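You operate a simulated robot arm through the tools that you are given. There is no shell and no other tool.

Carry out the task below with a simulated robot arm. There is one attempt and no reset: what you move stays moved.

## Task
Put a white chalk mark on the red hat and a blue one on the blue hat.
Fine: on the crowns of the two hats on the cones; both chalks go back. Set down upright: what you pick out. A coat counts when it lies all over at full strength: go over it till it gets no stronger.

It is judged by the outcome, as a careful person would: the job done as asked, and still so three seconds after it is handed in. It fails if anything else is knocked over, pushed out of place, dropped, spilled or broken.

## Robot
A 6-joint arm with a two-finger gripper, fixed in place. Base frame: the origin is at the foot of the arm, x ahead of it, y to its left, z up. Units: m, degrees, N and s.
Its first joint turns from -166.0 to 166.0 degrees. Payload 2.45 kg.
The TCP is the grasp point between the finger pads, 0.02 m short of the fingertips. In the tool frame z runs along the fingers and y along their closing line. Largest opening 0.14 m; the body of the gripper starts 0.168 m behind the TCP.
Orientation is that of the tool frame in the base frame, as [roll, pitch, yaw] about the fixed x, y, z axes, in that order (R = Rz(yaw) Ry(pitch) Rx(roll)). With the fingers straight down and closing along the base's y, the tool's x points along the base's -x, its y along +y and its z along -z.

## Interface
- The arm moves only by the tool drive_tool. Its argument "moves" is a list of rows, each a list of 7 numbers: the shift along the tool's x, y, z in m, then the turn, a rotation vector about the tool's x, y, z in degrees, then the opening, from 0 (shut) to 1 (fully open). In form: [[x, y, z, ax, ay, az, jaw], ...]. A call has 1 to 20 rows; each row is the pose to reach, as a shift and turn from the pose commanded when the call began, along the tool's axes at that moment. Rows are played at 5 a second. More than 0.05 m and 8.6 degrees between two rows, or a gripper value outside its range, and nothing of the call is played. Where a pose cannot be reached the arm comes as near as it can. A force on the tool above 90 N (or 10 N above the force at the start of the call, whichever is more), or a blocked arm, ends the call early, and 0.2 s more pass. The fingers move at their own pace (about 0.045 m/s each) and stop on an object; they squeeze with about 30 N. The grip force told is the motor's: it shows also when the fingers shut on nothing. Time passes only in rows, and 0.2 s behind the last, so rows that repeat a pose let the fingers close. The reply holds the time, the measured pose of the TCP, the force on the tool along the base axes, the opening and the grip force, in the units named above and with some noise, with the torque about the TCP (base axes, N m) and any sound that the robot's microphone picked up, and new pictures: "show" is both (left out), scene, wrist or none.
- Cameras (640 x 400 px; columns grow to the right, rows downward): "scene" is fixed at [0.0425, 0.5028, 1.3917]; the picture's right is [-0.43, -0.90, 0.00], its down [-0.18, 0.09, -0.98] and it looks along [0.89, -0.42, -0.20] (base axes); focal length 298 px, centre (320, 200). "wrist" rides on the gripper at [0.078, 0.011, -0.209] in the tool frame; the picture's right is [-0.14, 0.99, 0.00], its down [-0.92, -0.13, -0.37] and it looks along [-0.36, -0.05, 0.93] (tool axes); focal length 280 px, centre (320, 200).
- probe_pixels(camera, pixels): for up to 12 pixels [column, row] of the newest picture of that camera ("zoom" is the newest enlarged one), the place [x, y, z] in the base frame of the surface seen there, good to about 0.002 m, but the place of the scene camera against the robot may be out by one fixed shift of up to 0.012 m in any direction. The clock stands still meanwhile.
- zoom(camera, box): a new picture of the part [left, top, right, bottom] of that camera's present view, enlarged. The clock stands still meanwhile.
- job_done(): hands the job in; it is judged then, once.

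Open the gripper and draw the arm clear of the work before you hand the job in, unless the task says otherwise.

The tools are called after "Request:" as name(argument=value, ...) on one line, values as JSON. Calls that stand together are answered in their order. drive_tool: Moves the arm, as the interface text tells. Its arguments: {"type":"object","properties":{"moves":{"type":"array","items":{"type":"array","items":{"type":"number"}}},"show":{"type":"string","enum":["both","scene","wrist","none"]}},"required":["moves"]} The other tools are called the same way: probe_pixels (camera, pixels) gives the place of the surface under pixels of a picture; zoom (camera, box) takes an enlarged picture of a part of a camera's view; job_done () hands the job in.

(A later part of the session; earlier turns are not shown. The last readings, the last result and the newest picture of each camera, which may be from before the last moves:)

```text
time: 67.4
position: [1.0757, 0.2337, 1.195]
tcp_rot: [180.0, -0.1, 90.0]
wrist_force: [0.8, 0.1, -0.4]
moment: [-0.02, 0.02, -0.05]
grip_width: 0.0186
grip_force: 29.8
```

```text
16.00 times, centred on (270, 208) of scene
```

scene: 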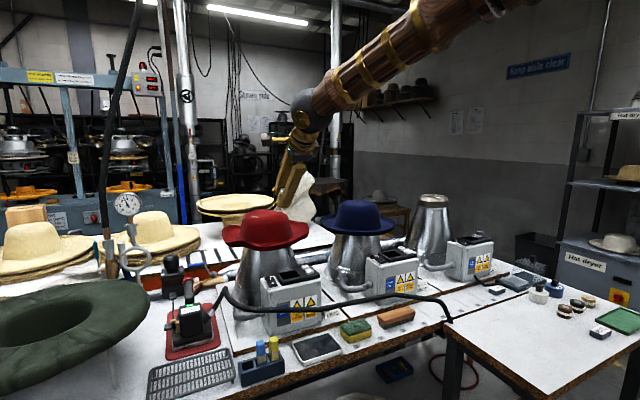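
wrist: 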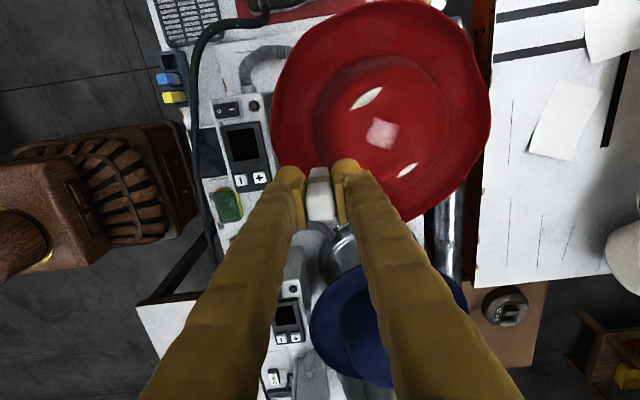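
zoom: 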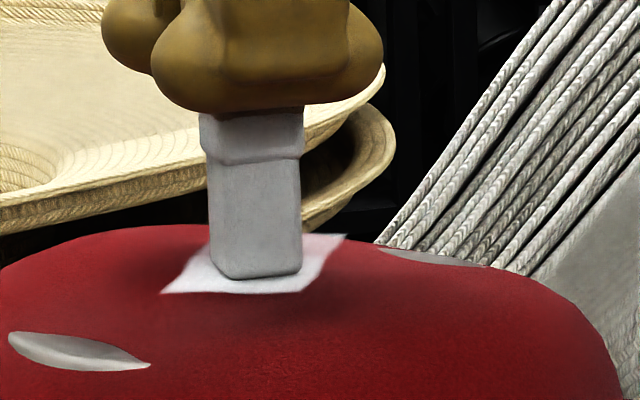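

The patch is now strongly white; the last force reading is zero, so contact has eased off. I lift and look at it from above before another pass.

Request:
drive_tool(moves=[[0, 0, -0.02, 0, 0, 0, 0.05], [0, 0, -0.06, 0, 0, 0, 0.05], [0, -0.045, -0.07, 0, 0, 0, 0.05], [0, -0.08, -0.07, 0, 0, 0, 0.05], [0, -0.08, -0.07, 0, 0, 0, 0.05]], show="wrist")

Request:
zoom(camera="wrist", box=[320, 90, 420, 190])

Request:
zoom(camera="scene", box=[250, 203, 290, 221])

Request:
zoom(camera="scene", box=[220, 200, 310, 256])

```text
time: 68.6
position: [0.9954, 0.2356, 1.2637]
tcp_rot: [179.9, -0.1, 90.0]
wrist_force: [-0.2, -0.1, -0.1]
moment: [-0.02, 0.0, -0.03]
grip_width: 0.0189
grip_force: 29.9
```

wrist: 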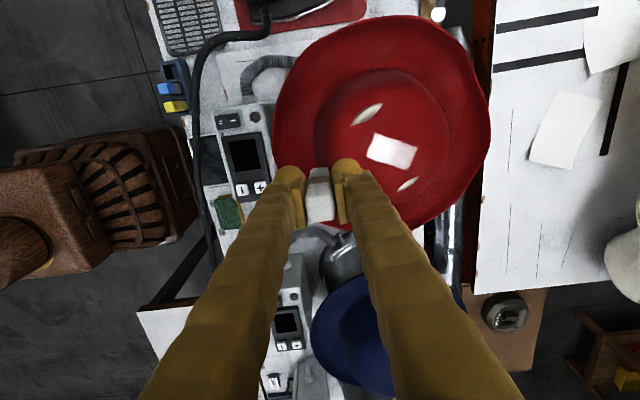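

```text
4.00 times, centred on (370, 140) of wrist
```

zoom: 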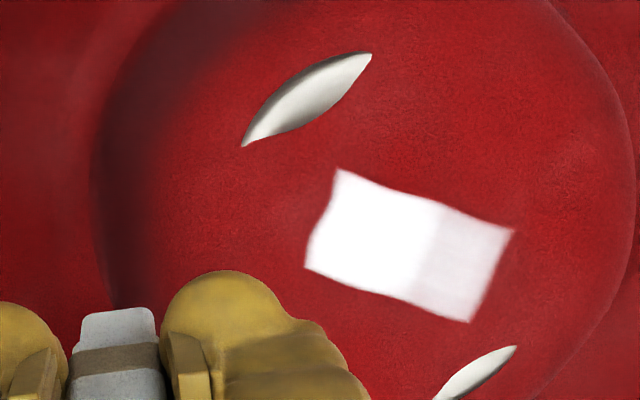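

```text
16.00 times, centred on (270, 212) of scene
```

zoom: 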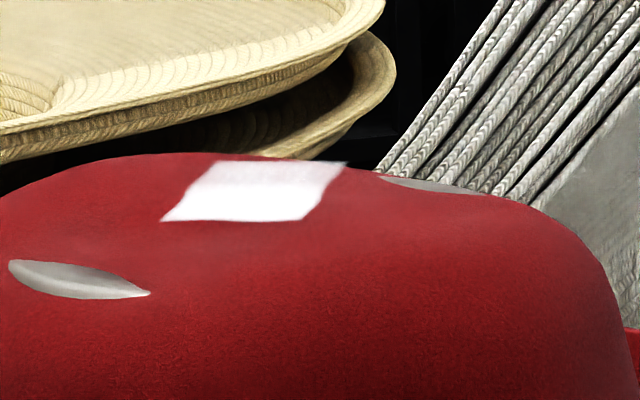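

```text
7.11 times, centred on (265, 228) of scene
```

zoom: 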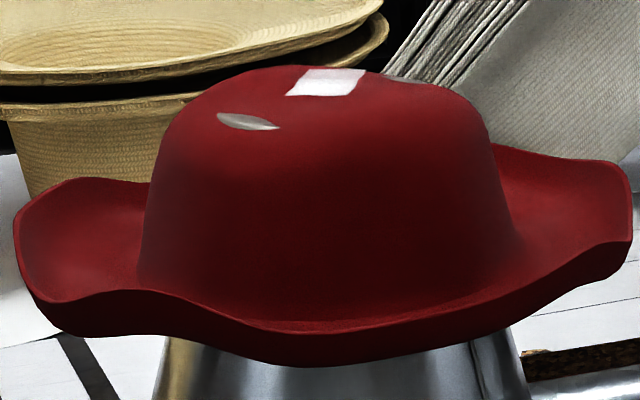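

The crown carries cells: the near half (centre ≈(1.0755,0.235)) is full white, the far half (≈(1.10,0.222)) is weaker. I go over the far half now: first hover there, about 1 cm above.

Request:
drive_tool(moves=[[-0.004, 0.03, 0, 0, 0, 0, 0.05], [-0.008, 0.065, 0, 0, 0, 0, 0.05], [-0.0136, 0.1, 0.005, 0, 0, 0, 0.05], [-0.0136, 0.103, 0.035, 0, 0, 0, 0.05], [-0.0136, 0.103, 0.055, 0, 0, 0, 0.05], [-0.0136, 0.103, 0.06, 0, 0, 0, 0.05], [-0.0136, 0.103, 0.06, 0, 0, 0, 0.05]], show="none")

Request:
drive_tool(moves=[[0, 0, 0.004, 0, 0, 0, 0.05], [0, 0, 0.007, 0, 0, 0, 0.05], [0, 0, 0.007, 0, 0, 0, 0.05]], show="none")

Request:
drive_tool(moves=[[0, 0, 0.001, 0, 0, 0, 0.05], [0, 0, 0.001, 0, 0, 0, 0.05]], show="none")

```text
time: 70.2
position: [1.1029, 0.222, 1.2057]
tcp_rot: [179.9, -0.1, 90.1]
wrist_force: [-0.1, 0.5, 0.4]
moment: [-0.03, 0.0, 0.0]
grip_width: 0.0189
grip_force: 29.3
out of reach, approached as far as the arm can: row 3, 4, 5, 6, 7
```

```text
time: 71.0
position: [1.1039, 0.2222, 1.208]
tcp_rot: [179.9, -0.1, 90.0]
wrist_force: [-0.4, 0.4, 0.8]
moment: [0.02, 0.03, -0.04]
grip_width: 0.0193
grip_force: 30.0
out of reach, approached as far as the arm can: row 1, 2, 3
```

```text
time: 71.6
position: [1.1032, 0.2219, 1.2062]
tcp_rot: [179.9, -0.1, 90.0]
wrist_force: [-0.3, -0.2, 0.2]
moment: [0.02, 0.0, 0.04]
grip_width: 0.0189
grip_force: 30.0
```

The vertical pose is at the edge of reach here. I tilt 6° and draw the TCP back about 12 mm so that the tip stays over the far cell.

Request:
drive_tool(moves=[[0.0005, -0.006, -0.003, -3, 0, 0, 0.05], [0.001, -0.0125, -0.003, -6, 0, 0, 0.05], [0.001, -0.0125, 0.0, -6, 0, 0, 0.05], [0.001, -0.0125, 0.0, -6, 0, 0, 0.05]], show="none")

Request:
zoom(camera="scene", box=[250, 195, 290, 220])

```text
time: 72.6
position: [1.1081, 0.2253, 1.2178]
tcp_rot: [177.7, 0.1, 90.0]
wrist_force: [-0.5, 0.2, -1.5]
moment: [0.02, 0.03, 0.0]
grip_width: 0.0187
grip_force: 30.2
out of reach, approached as far as the arm can: row 1, 2, 3, 4
```

```text
16.00 times, centred on (270, 208) of scene
```

zoom: 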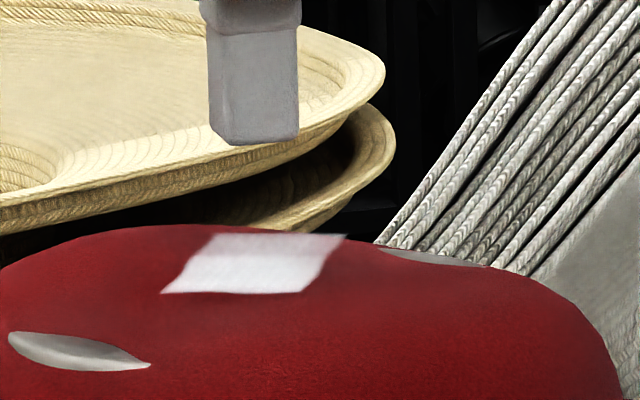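

The arm got stuck near full stretch and drifted up to (1.108, 0.225, 1.218). I draw it back toward the robot to a comfortable pose first.

Request:
drive_tool(moves=[[0, -0.02, -0.01, 0, 0, 0, 0.05], [0, -0.05, -0.02, 0, 0, 0, 0.05], [0, -0.08, -0.03, 0, 0, 0, 0.05], [0, -0.1, -0.03, 0, 0, 0, 0.05], [0, -0.1, -0.03, 0, 0, 0, 0.05]])

```text
time: 73.8
position: [1.009, 0.2242, 1.2426]
tcp_rot: [177.7, 0.1, 90.1]
wrist_force: [-0.2, 0.5, -0.9]
moment: [-0.02, 0.0, -0.03]
grip_width: 0.0187
grip_force: 30.1
out of reach, approached as far as the arm can: row 1
```

scene: 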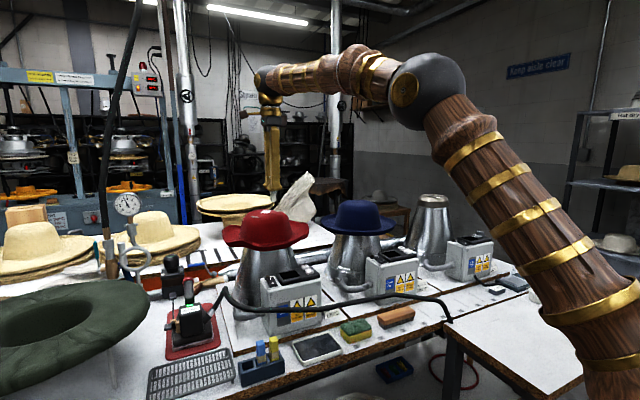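
wrist: 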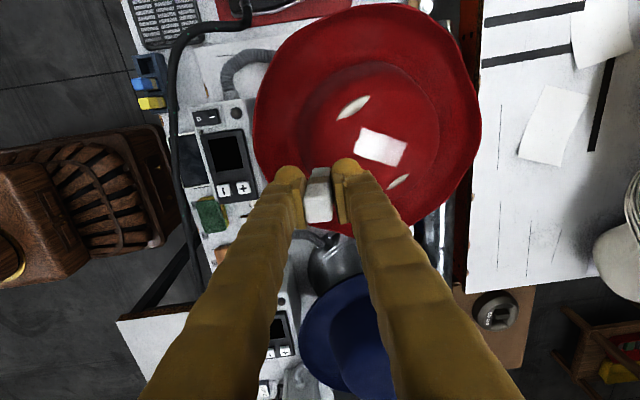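

The arm is free again. Since the strokes around (1.0755, 0.235) also built up the far cell, rubbing from about x=1.083, y=0.228 (within reach) should complete it; I hover there about 1 cm up.

Request:
drive_tool(moves=[[0.002, 0.035, 0, 0, 0, 0, 0.05], [0.004, 0.065, 0.005, 0, 0, 0, 0.05], [0.004, 0.0704, 0.03, 0, 0, 0, 0.05], [0.004, 0.0704, 0.0405, 0, 0, 0, 0.05], [0.004, 0.0704, 0.0405, 0, 0, 0, 0.05]], show="none")

```text
time: 75.0
position: [1.0789, 0.2268, 1.2059]
tcp_rot: [177.7, 0.0, 90.0]
wrist_force: [-0.3, 0.8, -0.4]
moment: [0.03, 0.02, -0.01]
grip_width: 0.019
grip_force: 30.2
```

Reached without trouble. I lower 8 mm and then feel for contact one step at a time.

Request:
drive_tool(moves=[[0, 0, 0.004, 0, 0, 0, 0.05], [0, 0, 0.0085, 0, 0, 0, 0.05], [0, 0, 0.0085, 0, 0, 0, 0.05]], show="none")

Request:
drive_tool(moves=[[0, 0, 0.001, 0, 0, 0, 0.05], [0, 0, 0.001, 0, 0, 0, 0.05]], show="none")

Request:
drive_tool(moves=[[0, 0, 0.0007, 0, 0, 0, 0.05], [0, 0, 0.0007, 0, 0, 0, 0.05]], show="none")

```text
time: 75.8
position: [1.0801, 0.2282, 1.1963]
tcp_rot: [177.7, 0.1, 90.0]
wrist_force: [0.3, 0.0, 0.3]
moment: [0.0, 0.0, 0.01]
grip_width: 0.0187
grip_force: 29.9
```

```text
time: 76.4
position: [1.0808, 0.2285, 1.195]
tcp_rot: [177.7, 0.0, 90.0]
wrist_force: [0.0, 0.1, 1.1]
moment: [-0.02, -0.01, 0.01]
grip_width: 0.0184
grip_force: 30.0
```

```text
time: 77.0
position: [1.08, 0.2279, 1.1948]
tcp_rot: [177.6, 0.1, 90.1]
wrist_force: [0.0, 0.0, -0.3]
moment: [0.03, 0.03, 0.01]
grip_width: 0.0186
grip_force: 30.0
```

Request:
drive_tool(moves=[[0, 0, 0.0007, 0, 0, 0, 0.05], [0, 0, 0.0007, 0, 0, 0, 0.05]], show="none")

Request:
zoom(camera="scene", box=[250, 195, 290, 220])

```text
time: 77.6
position: [1.0794, 0.2287, 1.1941]
tcp_rot: [177.7, 0.1, 90.1]
wrist_force: [0.0, -0.4, -0.4]
moment: [-0.02, -0.01, 0.01]
grip_width: 0.0189
grip_force: 29.7
```

```text
16.00 times, centred on (270, 208) of scene
```

zoom: 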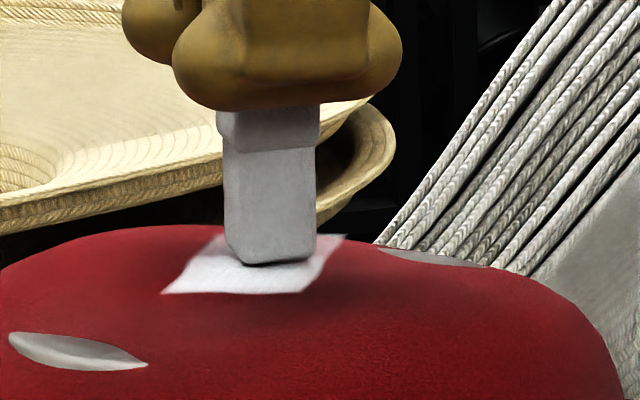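

Nearly touching (the chalk has slid up a few mm in the grip). Next small steps, keeping force under about 12 N.

Request:
drive_tool(moves=[[0, 0, 0.0007, 0, 0, 0, 0.05], [0, 0, 0.0007, 0, 0, 0, 0.05]], show="none")

Request:
drive_tool(moves=[[0, 0, 0.0005, 0, 0, 0, 0.05], [0, 0, 0.0005, 0, 0, 0, 0.05]], show="none")

```text
time: 78.2
position: [1.0804, 0.2285, 1.1949]
tcp_rot: [177.6, 0.1, 90.0]
wrist_force: [-0.2, -0.2, 0.3]
moment: [-0.01, 0.02, -0.01]
grip_width: 0.0187
grip_force: 29.5
```

```text
time: 78.8
position: [1.079, 0.229, 1.1926]
tcp_rot: [177.7, 0.1, 90.0]
wrist_force: [0.0, -0.4, 1.2]
moment: [-0.01, -0.05, -0.01]
grip_width: 0.0191
grip_force: 30.6
```

Request:
drive_tool(moves=[[0, 0, 0.0006, 0, 0, 0, 0.05], [0, 0, 0.0006, 0, 0, 0, 0.05]], show="none")

```text
time: 79.4
position: [1.0792, 0.2276, 1.1935]
tcp_rot: [177.7, 0.1, 90.0]
wrist_force: [1.8, -1.3, 7.6]
moment: [-0.07, -0.02, 0.03]
grip_width: 0.0188
grip_force: 29.7
```

7.6 N contact. I rub along the long direction toward the far cell (±6 mm, weighted to +x) at this height.

Request:
drive_tool(moves=[[0.006, 0.002, 0.0002, 0, 0, 0, 0.05], [-0.006, 0.002, 0.0002, 0, 0, 0, 0.05], [0.006, 0.004, 0.0002, 0, 0, 0, 0.05], [-0.006, 0.004, 0.0003, 0, 0, 0, 0.05], [0.006, 0.006, 0.0003, 0, 0, 0, 0.05], [-0.006, 0.006, 0.0003, 0, 0, 0, 0.05], [0.004, 0.008, 0.0004, 0, 0, 0, 0.05], [-0.008, 0.008, 0.0004, 0, 0, 0, 0.05], [0.004, 0.008, 0.0004, 0, 0, 0, 0.05], [-0.008, 0.006, 0.0004, 0, 0, 0, 0.05], [0.004, 0.004, 0.0004, 0, 0, 0, 0.05], [-0.006, 0.002, 0.0003, 0, 0, 0, 0.05], [0.006, 0, 0.0003, 0, 0, 0, 0.05], [-0.006, 0, 0.0003, 0, 0, 0, 0.05], [0.006, 0, 0.0003, 0, 0, 0, 0.05], [-0.004, 0.004, 0.0003, 0, 0, 0, 0.05], [0, 0.004, 0.0003, 0, 0, 0, 0.05], [0, 0.004, 0.0003, 0, 0, 0, 0.05]], show="none")

Request:
zoom(camera="scene", box=[250, 195, 290, 220])

```text
time: 83.2
position: [1.0841, 0.2278, 1.1919]
tcp_rot: [177.8, 0.1, 90.0]
wrist_force: [-0.1, -3.8, 7.3]
moment: [-0.22, -0.01, 0.05]
grip_width: 0.0189
grip_force: 30.0
```

```text
16.00 times, centred on (270, 208) of scene
```

zoom: 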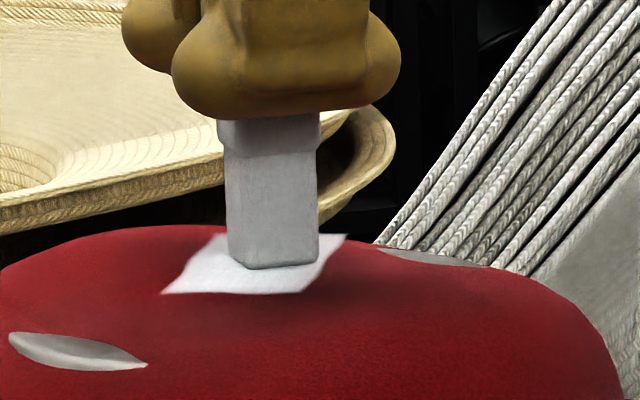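

Contact held at ~7 N throughout. I lift off and look at both cells from above.

Request:
drive_tool(moves=[[0, 0, -0.02, 0, 0, 0, 0.05], [0, 0, -0.06, 0, 0, 0, 0.05], [0, -0.045, -0.07, 0, 0, 0, 0.05], [0, -0.085, -0.07, 0, 0, 0, 0.05], [0, -0.085, -0.07, 0, 0, 0, 0.05]], show="wrist")

Request:
zoom(camera="wrist", box=[320, 90, 420, 190])

Request:
zoom(camera="scene", box=[220, 200, 310, 256])

```text
time: 84.4
position: [0.9963, 0.2286, 1.2578]
tcp_rot: [177.7, 0.1, 90.0]
wrist_force: [0.8, 0.1, -0.5]
moment: [0.01, 0.04, 0.02]
grip_width: 0.0188
grip_force: 29.7
```

wrist: 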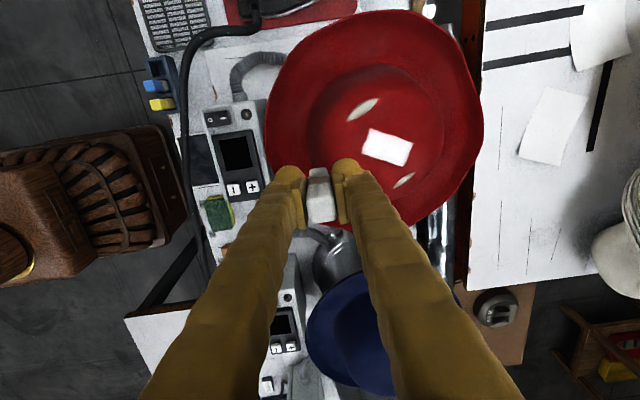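

```text
4.00 times, centred on (370, 140) of wrist
```

zoom: 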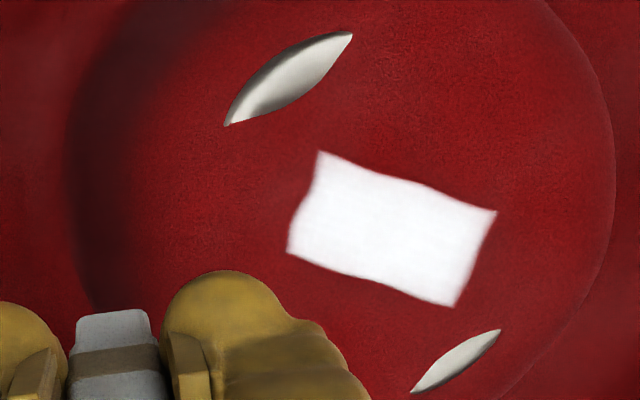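

```text
7.11 times, centred on (265, 228) of scene
```

zoom: 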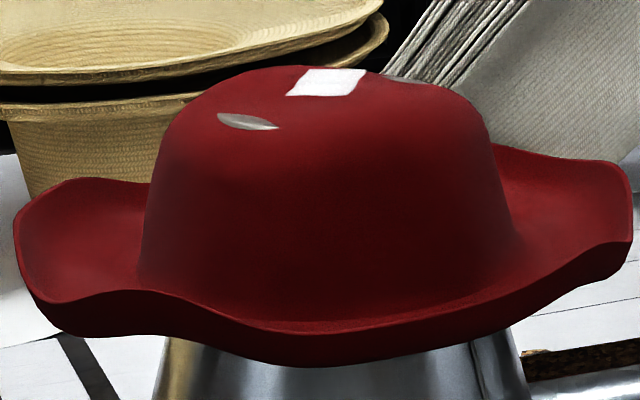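

Both cells now look equally white. I zoom in closer to verify the strength is uniform.

Request:
zoom(camera="wrist", box=[355, 120, 420, 175])

Request:
zoom(camera="scene", box=[255, 205, 280, 220])

```text
7.27 times, centred on (388, 148) of wrist
```

zoom: 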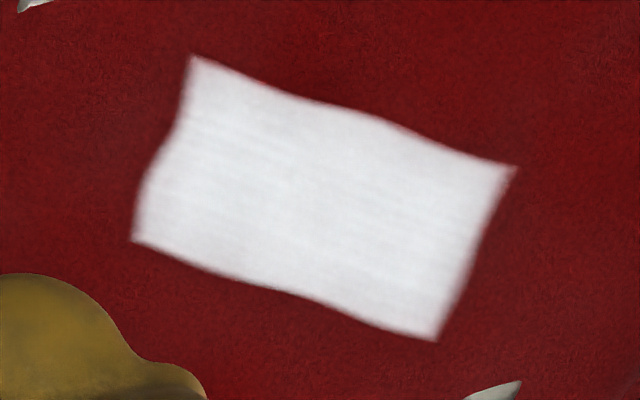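

```text
16.00 times, centred on (268, 212) of scene
```

zoom: 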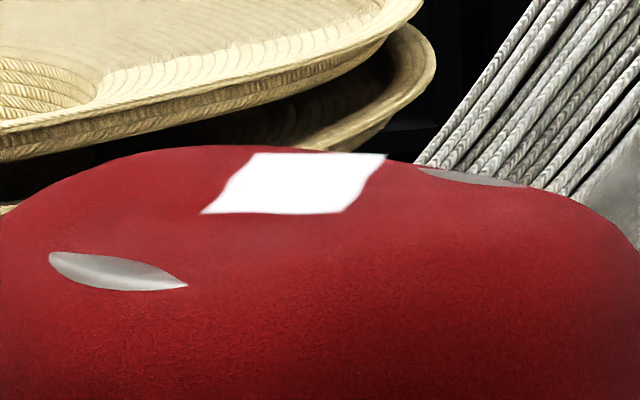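

The mark on the red hat is uniformly white. Now I carry the white chalk back above its slot (hover at z≈1.0), straightening the tool to vertical.

Request:
drive_tool(moves=[[0.01, -0.03, -0.005, 0, 0, 0, 0.05], [0.03, -0.065, -0.006, 0.5, 0, 0, 0.05], [0.055, -0.1, -0.007, 1, 0, 0, 0.05], [0.08, -0.135, -0.008, 1.5, 0, 0, 0.05], [0.105, -0.17, -0.009, 2, 0, 0, 0.05], [0.13, -0.205, -0.01, 2.3, 0, 0, 0.05], [0.15, -0.24, -0.01, 2.3, 0, 0, 0.05], [0.16, -0.27, -0.011, 2.3, 0, 0, 0.05], [0.1603, -0.2865, 0.02, 2.3, 0, 0, 0.05], [0.1603, -0.2865, 0.065, 2.3, 0, 0, 0.05], [0.1603, -0.2865, 0.11, 2.3, 0, 0, 0.05], [0.1603, -0.2865, 0.155, 2.3, 0, 0, 0.05], [0.1603, -0.2865, 0.2, 2.3, 0, 0, 0.05], [0.1603, -0.2865, 0.245, 2.3, 0, 0, 0.05], [0.1603, -0.2865, 0.27, 2.3, 0, 0, 0.05], [0.1603, -0.2865, 0.27, 2.3, 0, 0, 0.05]])

Request:
zoom(camera="scene", box=[220, 290, 300, 390])

Request:
zoom(camera="wrist", box=[260, 130, 380, 250])

```text
time: 87.8
position: [0.7201, 0.3889, 0.9786]
tcp_rot: [180.0, 0.0, 90.0]
wrist_force: [-0.4, -0.2, 0.0]
moment: [0.04, -0.01, 0.02]
grip_width: 0.0186
grip_force: 29.9
```

scene: 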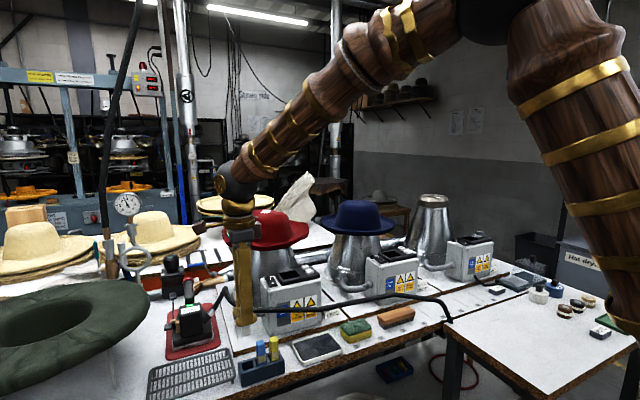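
wrist: 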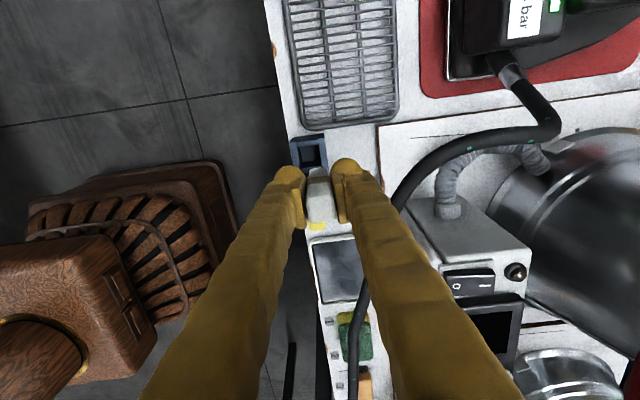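

```text
4.00 times, centred on (260, 340) of scene
```

zoom: 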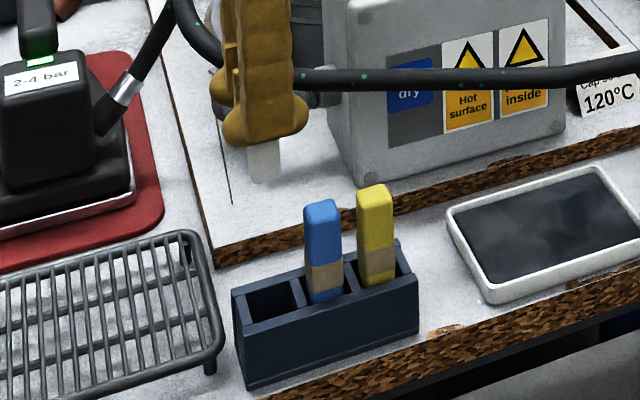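

```text
3.33 times, centred on (320, 190) of wrist
```

zoom: 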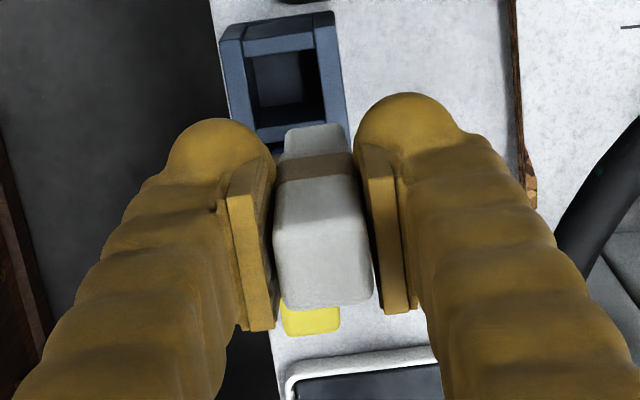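

The slot is clear. The TCP must go 10.5 mm back in x to 0.7096. I check whether the chalk hangs straight by probing its side face at several heights.

Request:
probe_pixels(camera="zoom", pixels=[[314, 132], [316, 145], [318, 168], [320, 200], [322, 225], [325, 270], [282, 100], [300, 60], [245, 60], [335, 60]])

```text
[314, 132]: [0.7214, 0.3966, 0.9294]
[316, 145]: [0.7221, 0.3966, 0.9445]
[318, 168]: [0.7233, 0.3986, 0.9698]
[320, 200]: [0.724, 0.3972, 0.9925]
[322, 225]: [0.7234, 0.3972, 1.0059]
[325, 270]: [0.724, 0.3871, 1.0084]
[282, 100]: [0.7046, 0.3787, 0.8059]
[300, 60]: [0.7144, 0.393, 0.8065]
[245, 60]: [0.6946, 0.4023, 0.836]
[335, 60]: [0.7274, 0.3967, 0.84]
```

The chalk hangs straight but has slid up about 12 mm (top 30 mm above TCP, bottom ~54 mm below), so it will be seated at TCP z≈0.8635 with the fingertips still 3 mm over the rim. I shift to x=0.7096 and lower so that its bottom is just above the rim.

Request:
drive_tool(moves=[[0.0, -0.005, 0.02, 0, 0, 0, 0.05], [0.0005, -0.0105, 0.045, 0, 0, 0, 0.05], [0.0005, -0.0105, 0.072, 0, 0, 0, 0.05], [0.0005, -0.0105, 0.072, 0, 0, 0, 0.05]], show="wrist")

Request:
zoom(camera="scene", box=[230, 330, 290, 390])

Request:
zoom(camera="wrist", box=[260, 130, 380, 250])

```text
time: 88.8
position: [0.7107, 0.3892, 0.9047]
tcp_rot: [180.0, 0.1, 90.0]
wrist_force: [-0.2, -0.7, -0.4]
moment: [0.02, 0.02, -0.03]
grip_width: 0.019
grip_force: 30.5
```

wrist: 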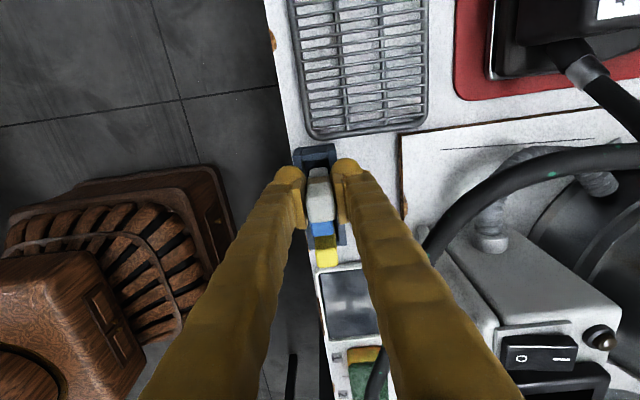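

```text
6.67 times, centred on (260, 360) of scene
```

zoom: 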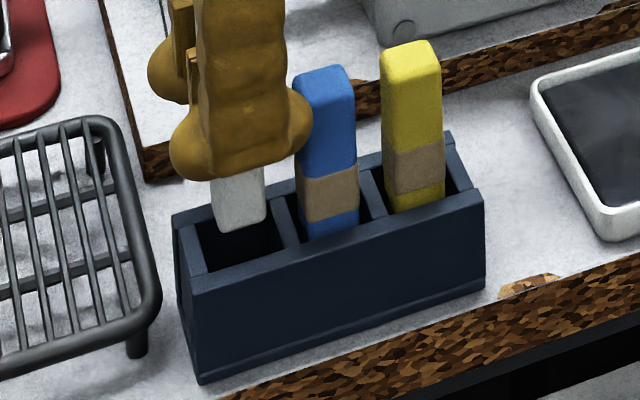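

```text
3.33 times, centred on (320, 190) of wrist
```

zoom: 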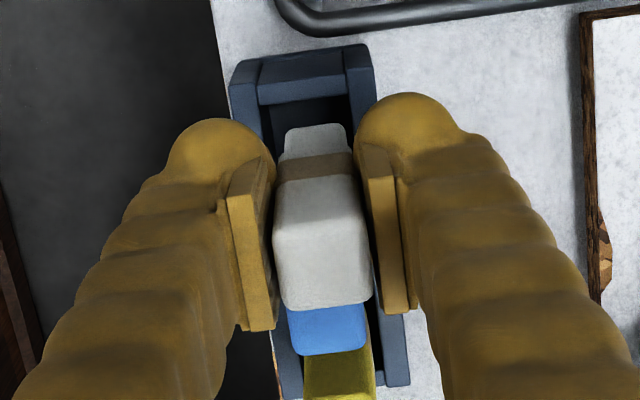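

The chalk's lower end is centred over its slot. I lower it gently 35 mm, then read.

Request:
drive_tool(moves=[[0, -0.0005, 0.008, 0, 0, 0, 0.05], [0, -0.0005, 0.016, 0, 0, 0, 0.05], [0, -0.0005, 0.025, 0, 0, 0, 0.05], [0, -0.0005, 0.034, 0, 0, 0, 0.05], [0, -0.0005, 0.037, 0, 0, 0, 0.05], [0, -0.0005, 0.037, 0, 0, 0, 0.05]], show="wrist")

Request:
zoom(camera="scene", box=[230, 330, 290, 390])

```text
time: 90.2
position: [0.7107, 0.39, 0.8685]
tcp_rot: [180.0, 0.2, 90.0]
wrist_force: [0.2, 0.8, -0.9]
moment: [0.0, 0.02, 0.03]
grip_width: 0.0189
grip_force: 30.0
```

wrist: 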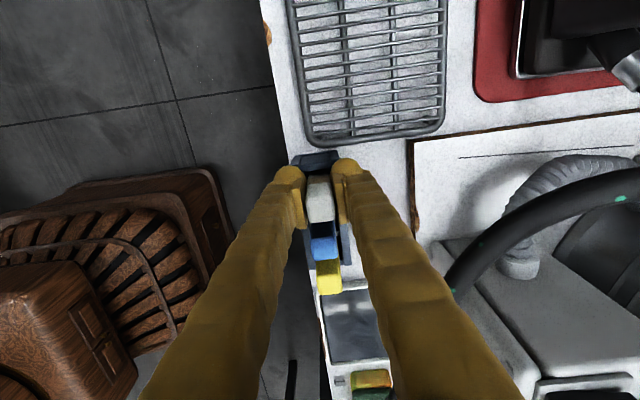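

```text
6.67 times, centred on (260, 360) of scene
```

zoom: 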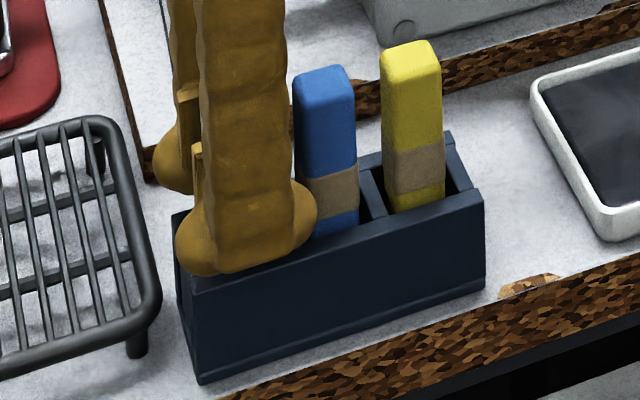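

No force yet, chalk bottom about 6 mm off the slot floor. I go down in 1.5 mm steps and feel.

Request:
drive_tool(moves=[[0, 0, 0.0015, 0, 0, 0, 0.05], [0, 0, 0.003, 0, 0, 0, 0.05], [0, 0, 0.003, 0, 0, 0, 0.05]], show="none")

Request:
zoom(camera="scene", box=[235, 340, 275, 380])

```text
time: 91.0
position: [0.7098, 0.3888, 0.865]
tcp_rot: [-180.0, 0.1, 90.1]
wrist_force: [-0.2, -0.1, -1.2]
moment: [0.01, -0.02, -0.02]
grip_width: 0.0189
grip_force: 30.4
```

```text
10.00 times, centred on (255, 360) of scene
```

zoom: 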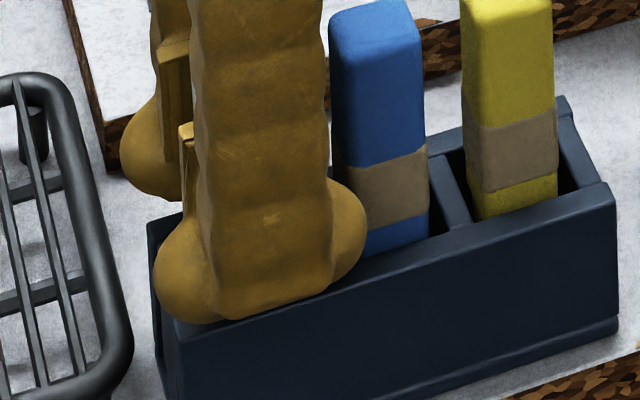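

Still no contact; another 1 mm, then 1 mm.

Request:
drive_tool(moves=[[0, 0, 0.001, 0, 0, 0, 0.05], [0, 0, 0.001, 0, 0, 0, 0.05]], show="none")

Request:
drive_tool(moves=[[0, 0, 0.001, 0, 0, 0, 0.05], [0, 0, 0.001, 0, 0, 0, 0.05]], show="wrist")

Request:
zoom(camera="wrist", box=[260, 130, 380, 250])

```text
time: 91.6
position: [0.7091, 0.3905, 0.8637]
tcp_rot: [180.0, 0.0, 90.1]
wrist_force: [-1.0, -0.8, 9.6]
moment: [-0.02, 0.01, 0.03]
grip_width: 0.0188
grip_force: 30.0
```

```text
time: 92.2
position: [0.7103, 0.3904, 0.8642]
tcp_rot: [179.9, 0.0, 89.9]
wrist_force: [-0.9, 4.1, 25.6]
moment: [0.26, 0.01, 0.0]
grip_width: 0.0186
grip_force: 29.6
```

wrist: 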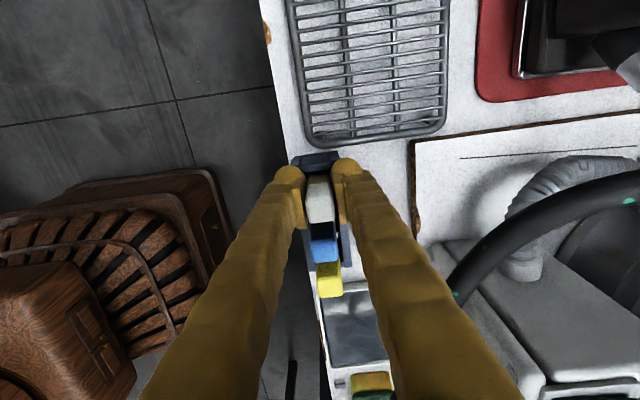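

```text
3.33 times, centred on (320, 190) of wrist
```

zoom: 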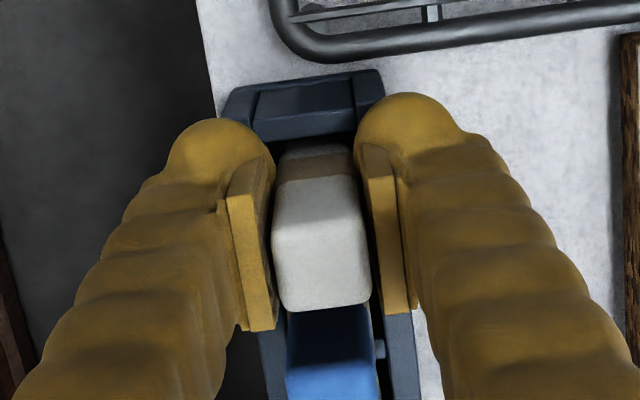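

The chalk stands on the slot floor (25.6 N at the predicted height). I ease back 1.5 mm to unload and open the fingers slightly, then to about 6 cm.

Request:
drive_tool(moves=[[0, 0, -0.0015, 0, 0, 0, 0.05], [0, 0, -0.0015, 0, 0, 0, 0.05], [0, 0, -0.0015, 0, 0, 0, 0.16], [0, 0, -0.0015, 0, 0, 0, 0.25], [0, 0, -0.0015, 0, 0, 0, 0.35], [0, 0, -0.0015, 0, 0, 0, 0.45], [0, 0, -0.0015, 0, 0, 0, 0.45], [0, 0, -0.0015, 0, 0, 0, 0.45]], show="wrist")

Request:
zoom(camera="scene", box=[230, 330, 290, 390])

```text
time: 94.0
position: [0.7106, 0.3901, 0.8652]
tcp_rot: [179.9, 0.1, 90.1]
wrist_force: [0.1, -0.2, -0.2]
moment: [0.0, 0.0, 0.0]
grip_width: 0.0631
grip_force: 0.1
```

wrist: 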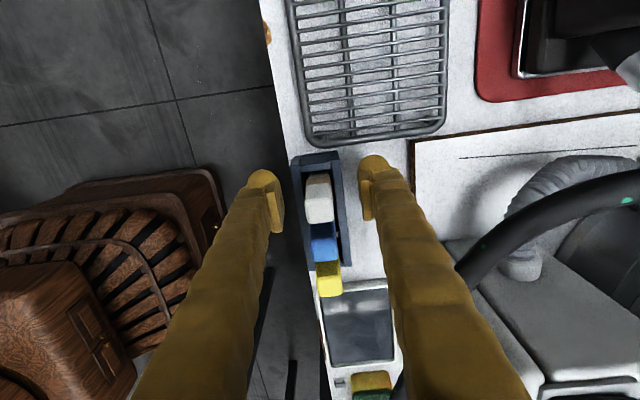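

```text
6.67 times, centred on (260, 360) of scene
```

zoom: 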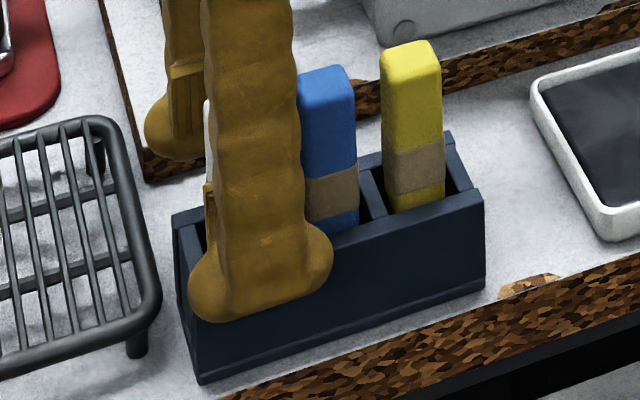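

The white chalk stands in its slot. I rise straight up 75 mm and move 33 mm in −y over the blue chalk, then check.

Request:
drive_tool(moves=[[0, 0, -0.02, 0, 0, 0, 0.45], [0, 0, -0.05, 0, 0, 0, 0.45], [0, 0, -0.075, 0, 0, 0, 0.45], [-0.017, 0, -0.075, 0, 0, 0, 0.45], [-0.0335, -0.0005, -0.075, 0, 0, 0, 0.45], [-0.0335, -0.0005, -0.075, 0, 0, 0, 0.45]])

Request:
zoom(camera="scene", box=[230, 330, 290, 390])

Request:
zoom(camera="wrist", box=[250, 130, 410, 250])

```text
time: 95.4
position: [0.7089, 0.3545, 0.9441]
tcp_rot: [179.9, 0.1, 90.1]
wrist_force: [-0.3, -0.3, 0.0]
moment: [-0.01, 0.01, -0.03]
grip_width: 0.0629
grip_force: 0.1
```

scene: 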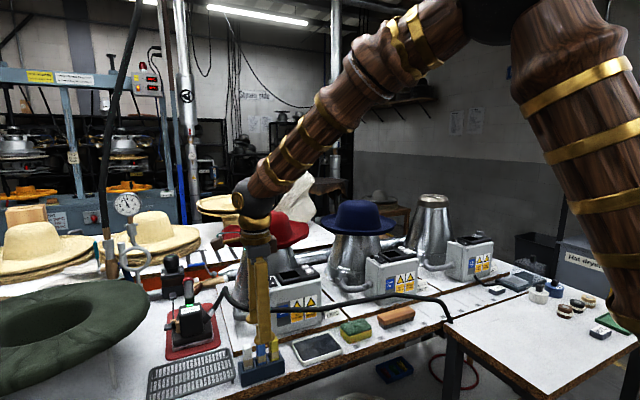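
wrist: 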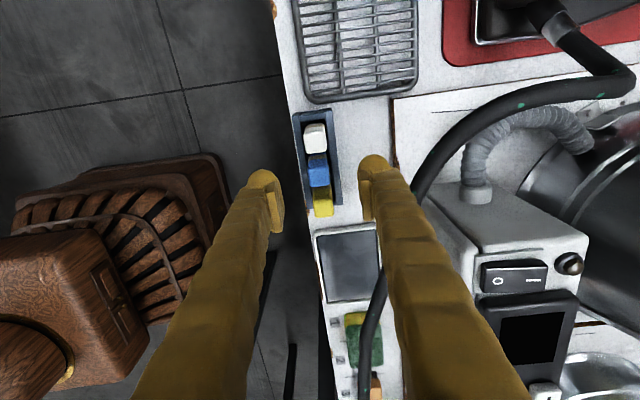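

```text
6.67 times, centred on (260, 360) of scene
```

zoom: 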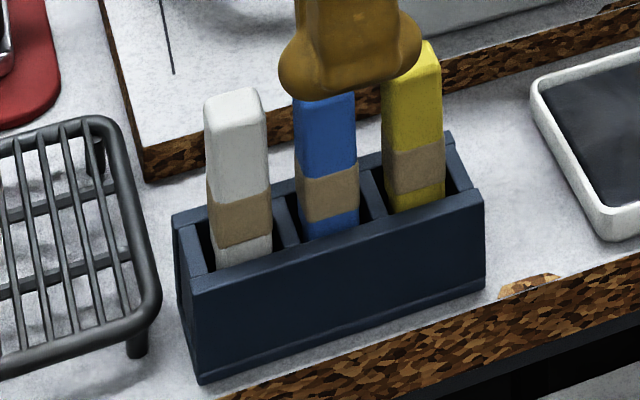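

```text
3.33 times, centred on (330, 190) of wrist
```

zoom: 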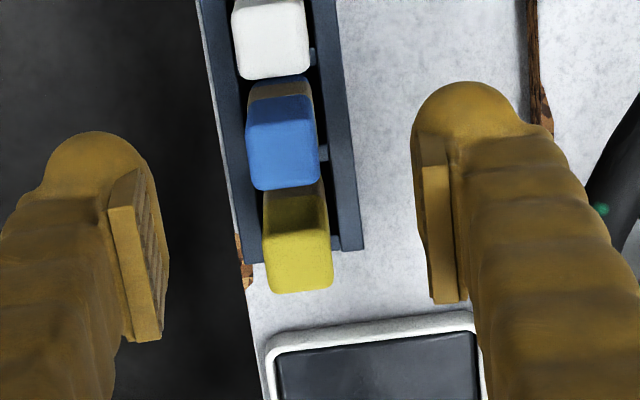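

White chalk is back upright like before. I probe the blue chalk's edges to centre on it.

Request:
probe_pixels(camera="zoom", pixels=[[250, 150], [316, 145], [281, 105], [285, 182], [283, 150], [125, 260], [433, 240]])

```text
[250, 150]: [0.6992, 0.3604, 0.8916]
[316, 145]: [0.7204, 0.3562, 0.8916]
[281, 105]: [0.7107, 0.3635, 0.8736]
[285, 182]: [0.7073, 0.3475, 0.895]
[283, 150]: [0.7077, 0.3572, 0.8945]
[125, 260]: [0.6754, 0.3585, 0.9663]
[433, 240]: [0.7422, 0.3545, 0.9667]
```

Blue chalk centre ≈ (0.710, 0.356). I correct 1 mm, descend to z≈0.872 and close.

Request:
drive_tool(moves=[[0.001, 0.001, 0.03, 0, 0, 0, 0.45], [0.001, 0.001, 0.06, 0, 0, 0, 0.45], [0.001, 0.001, 0.072, 0, 0, 0, 0.45], [0.001, 0.001, 0.072, 0, 0, 0, 0.35], [0.001, 0.001, 0.072, 0, 0, 0, 0.25], [0.001, 0.001, 0.072, 0, 0, 0, 0.18], [0.001, 0.001, 0.072, 0, 0, 0, 0.1], [0.001, 0.001, 0.072, 0, 0, 0, 0.05], [0.001, 0.001, 0.072, 0, 0, 0, 0.05], [0.001, 0.001, 0.072, 0, 0, 0, 0.05]])

```text
time: 97.6
position: [0.7101, 0.3551, 0.8679]
tcp_rot: [-180.0, 0.1, 90.0]
wrist_force: [0.1, 0.1, -1.0]
moment: [-0.01, 0.02, 0.01]
grip_width: 0.0186
grip_force: 30.5
```

scene: 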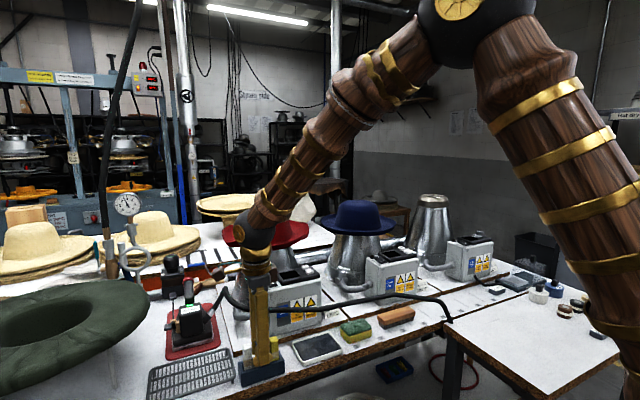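
wrist: 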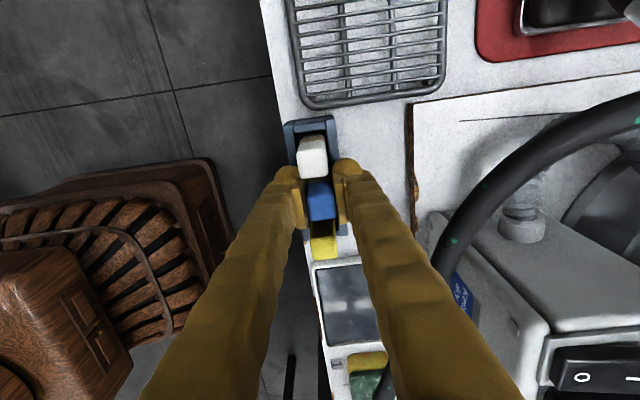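

Blue chalk held. I lift it straight up 30 cm, then carry it in front of the blue hat at a safe height.

Request:
drive_tool(moves=[[0, 0, -0.01, 0, 0, 0, 0.05], [0, 0, -0.03, 0, 0, 0, 0.05], [0, 0, -0.06, 0, 0, 0, 0.05], [0, 0, -0.1, 0, 0, 0, 0.05], [0, 0, -0.145, 0, 0, 0, 0.05], [0, 0, -0.19, 0, 0, 0, 0.05], [0, 0, -0.235, 0, 0, 0, 0.05], [0, 0, -0.28, 0, 0, 0, 0.05], [0, 0, -0.32, 0, 0, 0, 0.05], [0, 0, -0.36, 0, 0, 0, 0.05], [0, 0, -0.4, 0, 0, 0, 0.05], [0, 0, -0.4, 0, 0, 0, 0.05]], show="none")

Request:
drive_tool(moves=[[-0.03, 0.005, 0, 0, 0, 0, 0.05], [-0.07, 0.015, 0, 0, 0, 0, 0.05], [-0.11, 0.025, 0, 0, 0, 0, 0.05], [-0.15, 0.035, 0, 0, 0, 0, 0.05], [-0.19, 0.045, 0, 0, 0, 0, 0.05], [-0.23, 0.055, 0, 0, 0, 0, 0.05], [-0.27, 0.065, 0, 0, 0, 0, 0.05], [-0.31, 0.08, 0, 0, 0, 0, 0.05], [-0.35, 0.1, 0, 0, 0, 0, 0.05], [-0.39, 0.12, 0, 0, 0, 0, 0.05], [-0.43, 0.14, 0, 0, 0, 0, 0.05], [-0.46, 0.16, 0, 0, 0, 0, 0.05], [-0.475, 0.18, 0, 0, 0, 0, 0.05], [-0.475, 0.18, 0, 0, 0, 0, 0.05]])

Request:
zoom(camera="scene", box=[230, 330, 290, 390])

```text
time: 100.2
position: [0.7096, 0.3565, 1.2683]
tcp_rot: [180.0, 0.2, 90.0]
wrist_force: [0.1, 0.7, -0.5]
moment: [0.0, -0.01, -0.02]
grip_width: 0.0187
grip_force: 30.4
```

```text
time: 103.2
position: [0.8896, -0.1199, 1.2659]
tcp_rot: [-180.0, 0.1, 90.0]
wrist_force: [-0.8, 0.4, 0.0]
moment: [0.02, -0.04, 0.02]
grip_width: 0.0188
grip_force: 30.2
```

scene: 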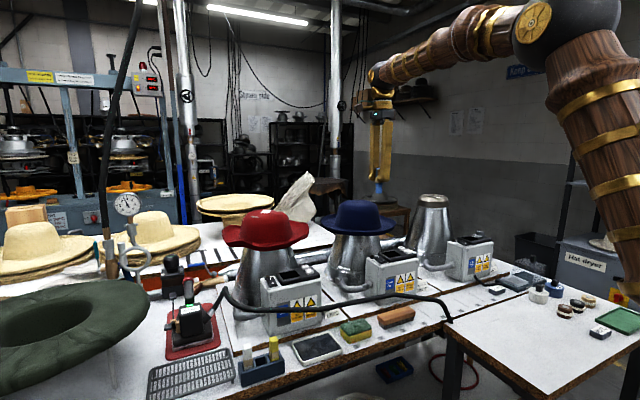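
wrist: 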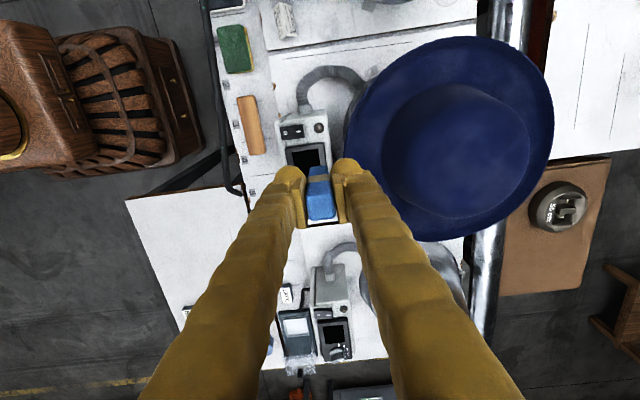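

```text
6.67 times, centred on (260, 360) of scene
```

zoom: 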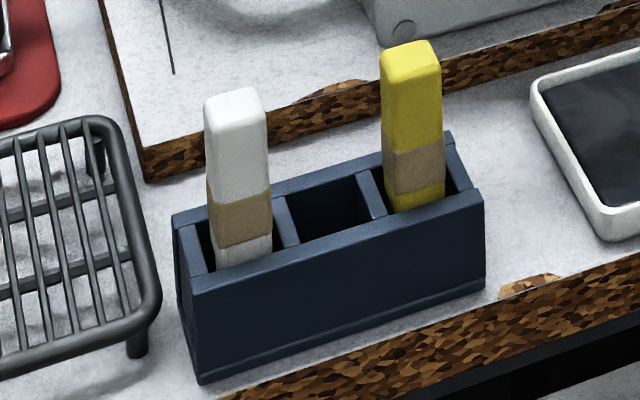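

The blue hat's crown is fully visible in the wrist view around (455,155). I zoom in and probe across the crown to find its centre.

Request:
zoom(camera="wrist", box=[360, 60, 560, 240])

Request:
probe_pixels(camera="wrist", pixels=[[395, 155], [405, 155], [415, 155], [430, 155], [445, 155], [460, 155], [475, 155], [490, 155], [505, 155], [515, 155], [522, 155], [530, 155]])

Request:
probe_pixels(camera="wrist", pixels=[[460, 85], [460, 95], [460, 105], [460, 120], [460, 135], [460, 150], [460, 165], [460, 180], [460, 195], [460, 205], [460, 212], [460, 218]])

```text
2.22 times, centred on (460, 150) of wrist
```

zoom: 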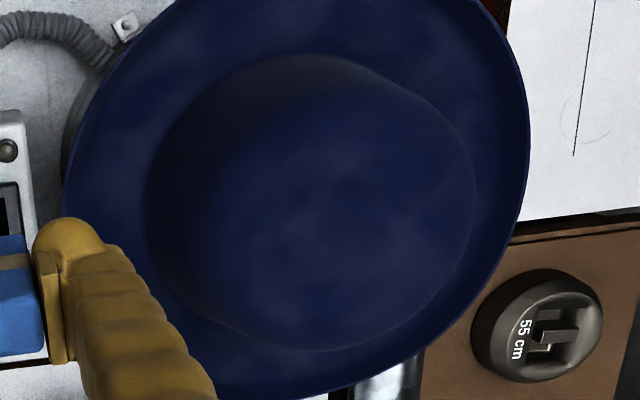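

```text
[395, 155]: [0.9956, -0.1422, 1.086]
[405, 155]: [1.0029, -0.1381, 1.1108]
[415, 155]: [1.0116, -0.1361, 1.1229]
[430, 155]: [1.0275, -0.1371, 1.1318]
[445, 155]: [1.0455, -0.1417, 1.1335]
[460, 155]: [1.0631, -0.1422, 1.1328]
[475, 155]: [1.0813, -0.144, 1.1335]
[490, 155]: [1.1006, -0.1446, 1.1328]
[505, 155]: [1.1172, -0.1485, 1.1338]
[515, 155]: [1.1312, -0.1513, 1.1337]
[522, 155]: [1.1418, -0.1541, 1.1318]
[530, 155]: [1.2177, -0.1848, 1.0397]
```

```text
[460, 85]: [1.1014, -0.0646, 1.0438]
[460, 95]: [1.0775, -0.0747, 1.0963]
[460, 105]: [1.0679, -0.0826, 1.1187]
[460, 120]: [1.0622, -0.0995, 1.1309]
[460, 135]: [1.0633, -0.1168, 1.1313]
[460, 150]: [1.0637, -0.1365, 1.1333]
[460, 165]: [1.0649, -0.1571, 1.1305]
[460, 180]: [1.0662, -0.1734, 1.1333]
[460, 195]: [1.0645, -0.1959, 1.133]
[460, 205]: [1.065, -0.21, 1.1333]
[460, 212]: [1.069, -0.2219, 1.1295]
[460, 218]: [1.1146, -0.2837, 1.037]
```

The blue crown's top is flat at z≈1.133, centred near (1.084, −0.160). I move over (1.078, −0.158) vertically, stopping at z≈1.215 (tip ~2 cm above).

Request:
drive_tool(moves=[[-0.005, 0.03, 0, 0, 0, 0, 0.05], [-0.01, 0.065, 0, 0, 0, 0, 0.05], [-0.018, 0.1, 0, 0, 0, 0, 0.05], [-0.026, 0.135, 0, 0, 0, 0, 0.05], [-0.034, 0.165, 0.005, 0, 0, 0, 0.05], [-0.038, 0.1884, 0.025, 0, 0, 0, 0.05], [-0.038, 0.1884, 0.051, 0, 0, 0, 0.05], [-0.038, 0.1884, 0.051, 0, 0, 0, 0.05]])

Request:
zoom(camera="scene", box=[330, 180, 390, 220])

```text
time: 105.0
position: [1.0803, -0.1561, 1.2189]
tcp_rot: [-179.9, 0.1, 90.1]
wrist_force: [-0.2, -0.3, 0.1]
moment: [0.02, 0.02, 0.01]
grip_width: 0.0189
grip_force: 30.2
```

scene: 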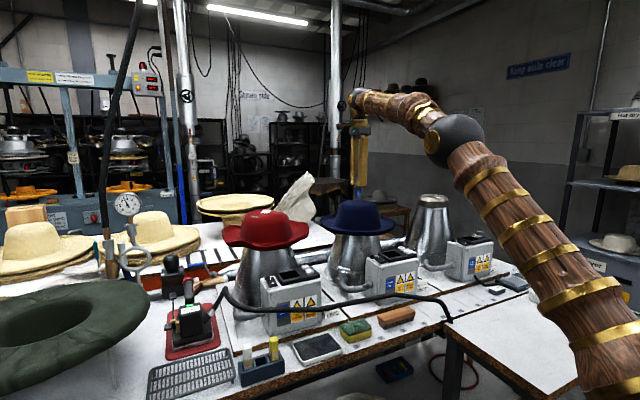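
wrist: 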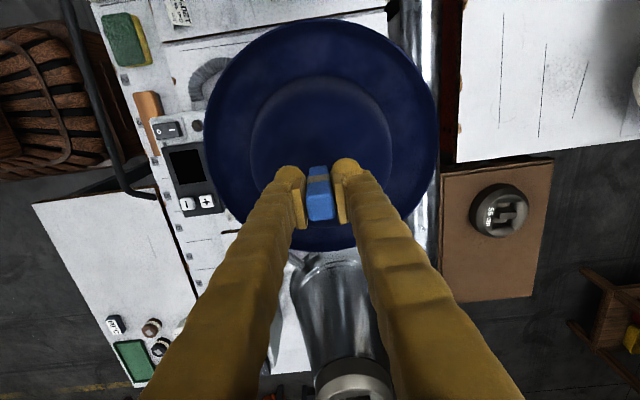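

```text
10.00 times, centred on (360, 200) of scene
```

zoom: 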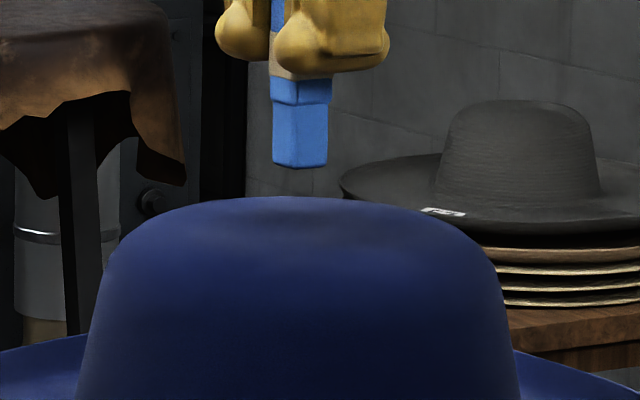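

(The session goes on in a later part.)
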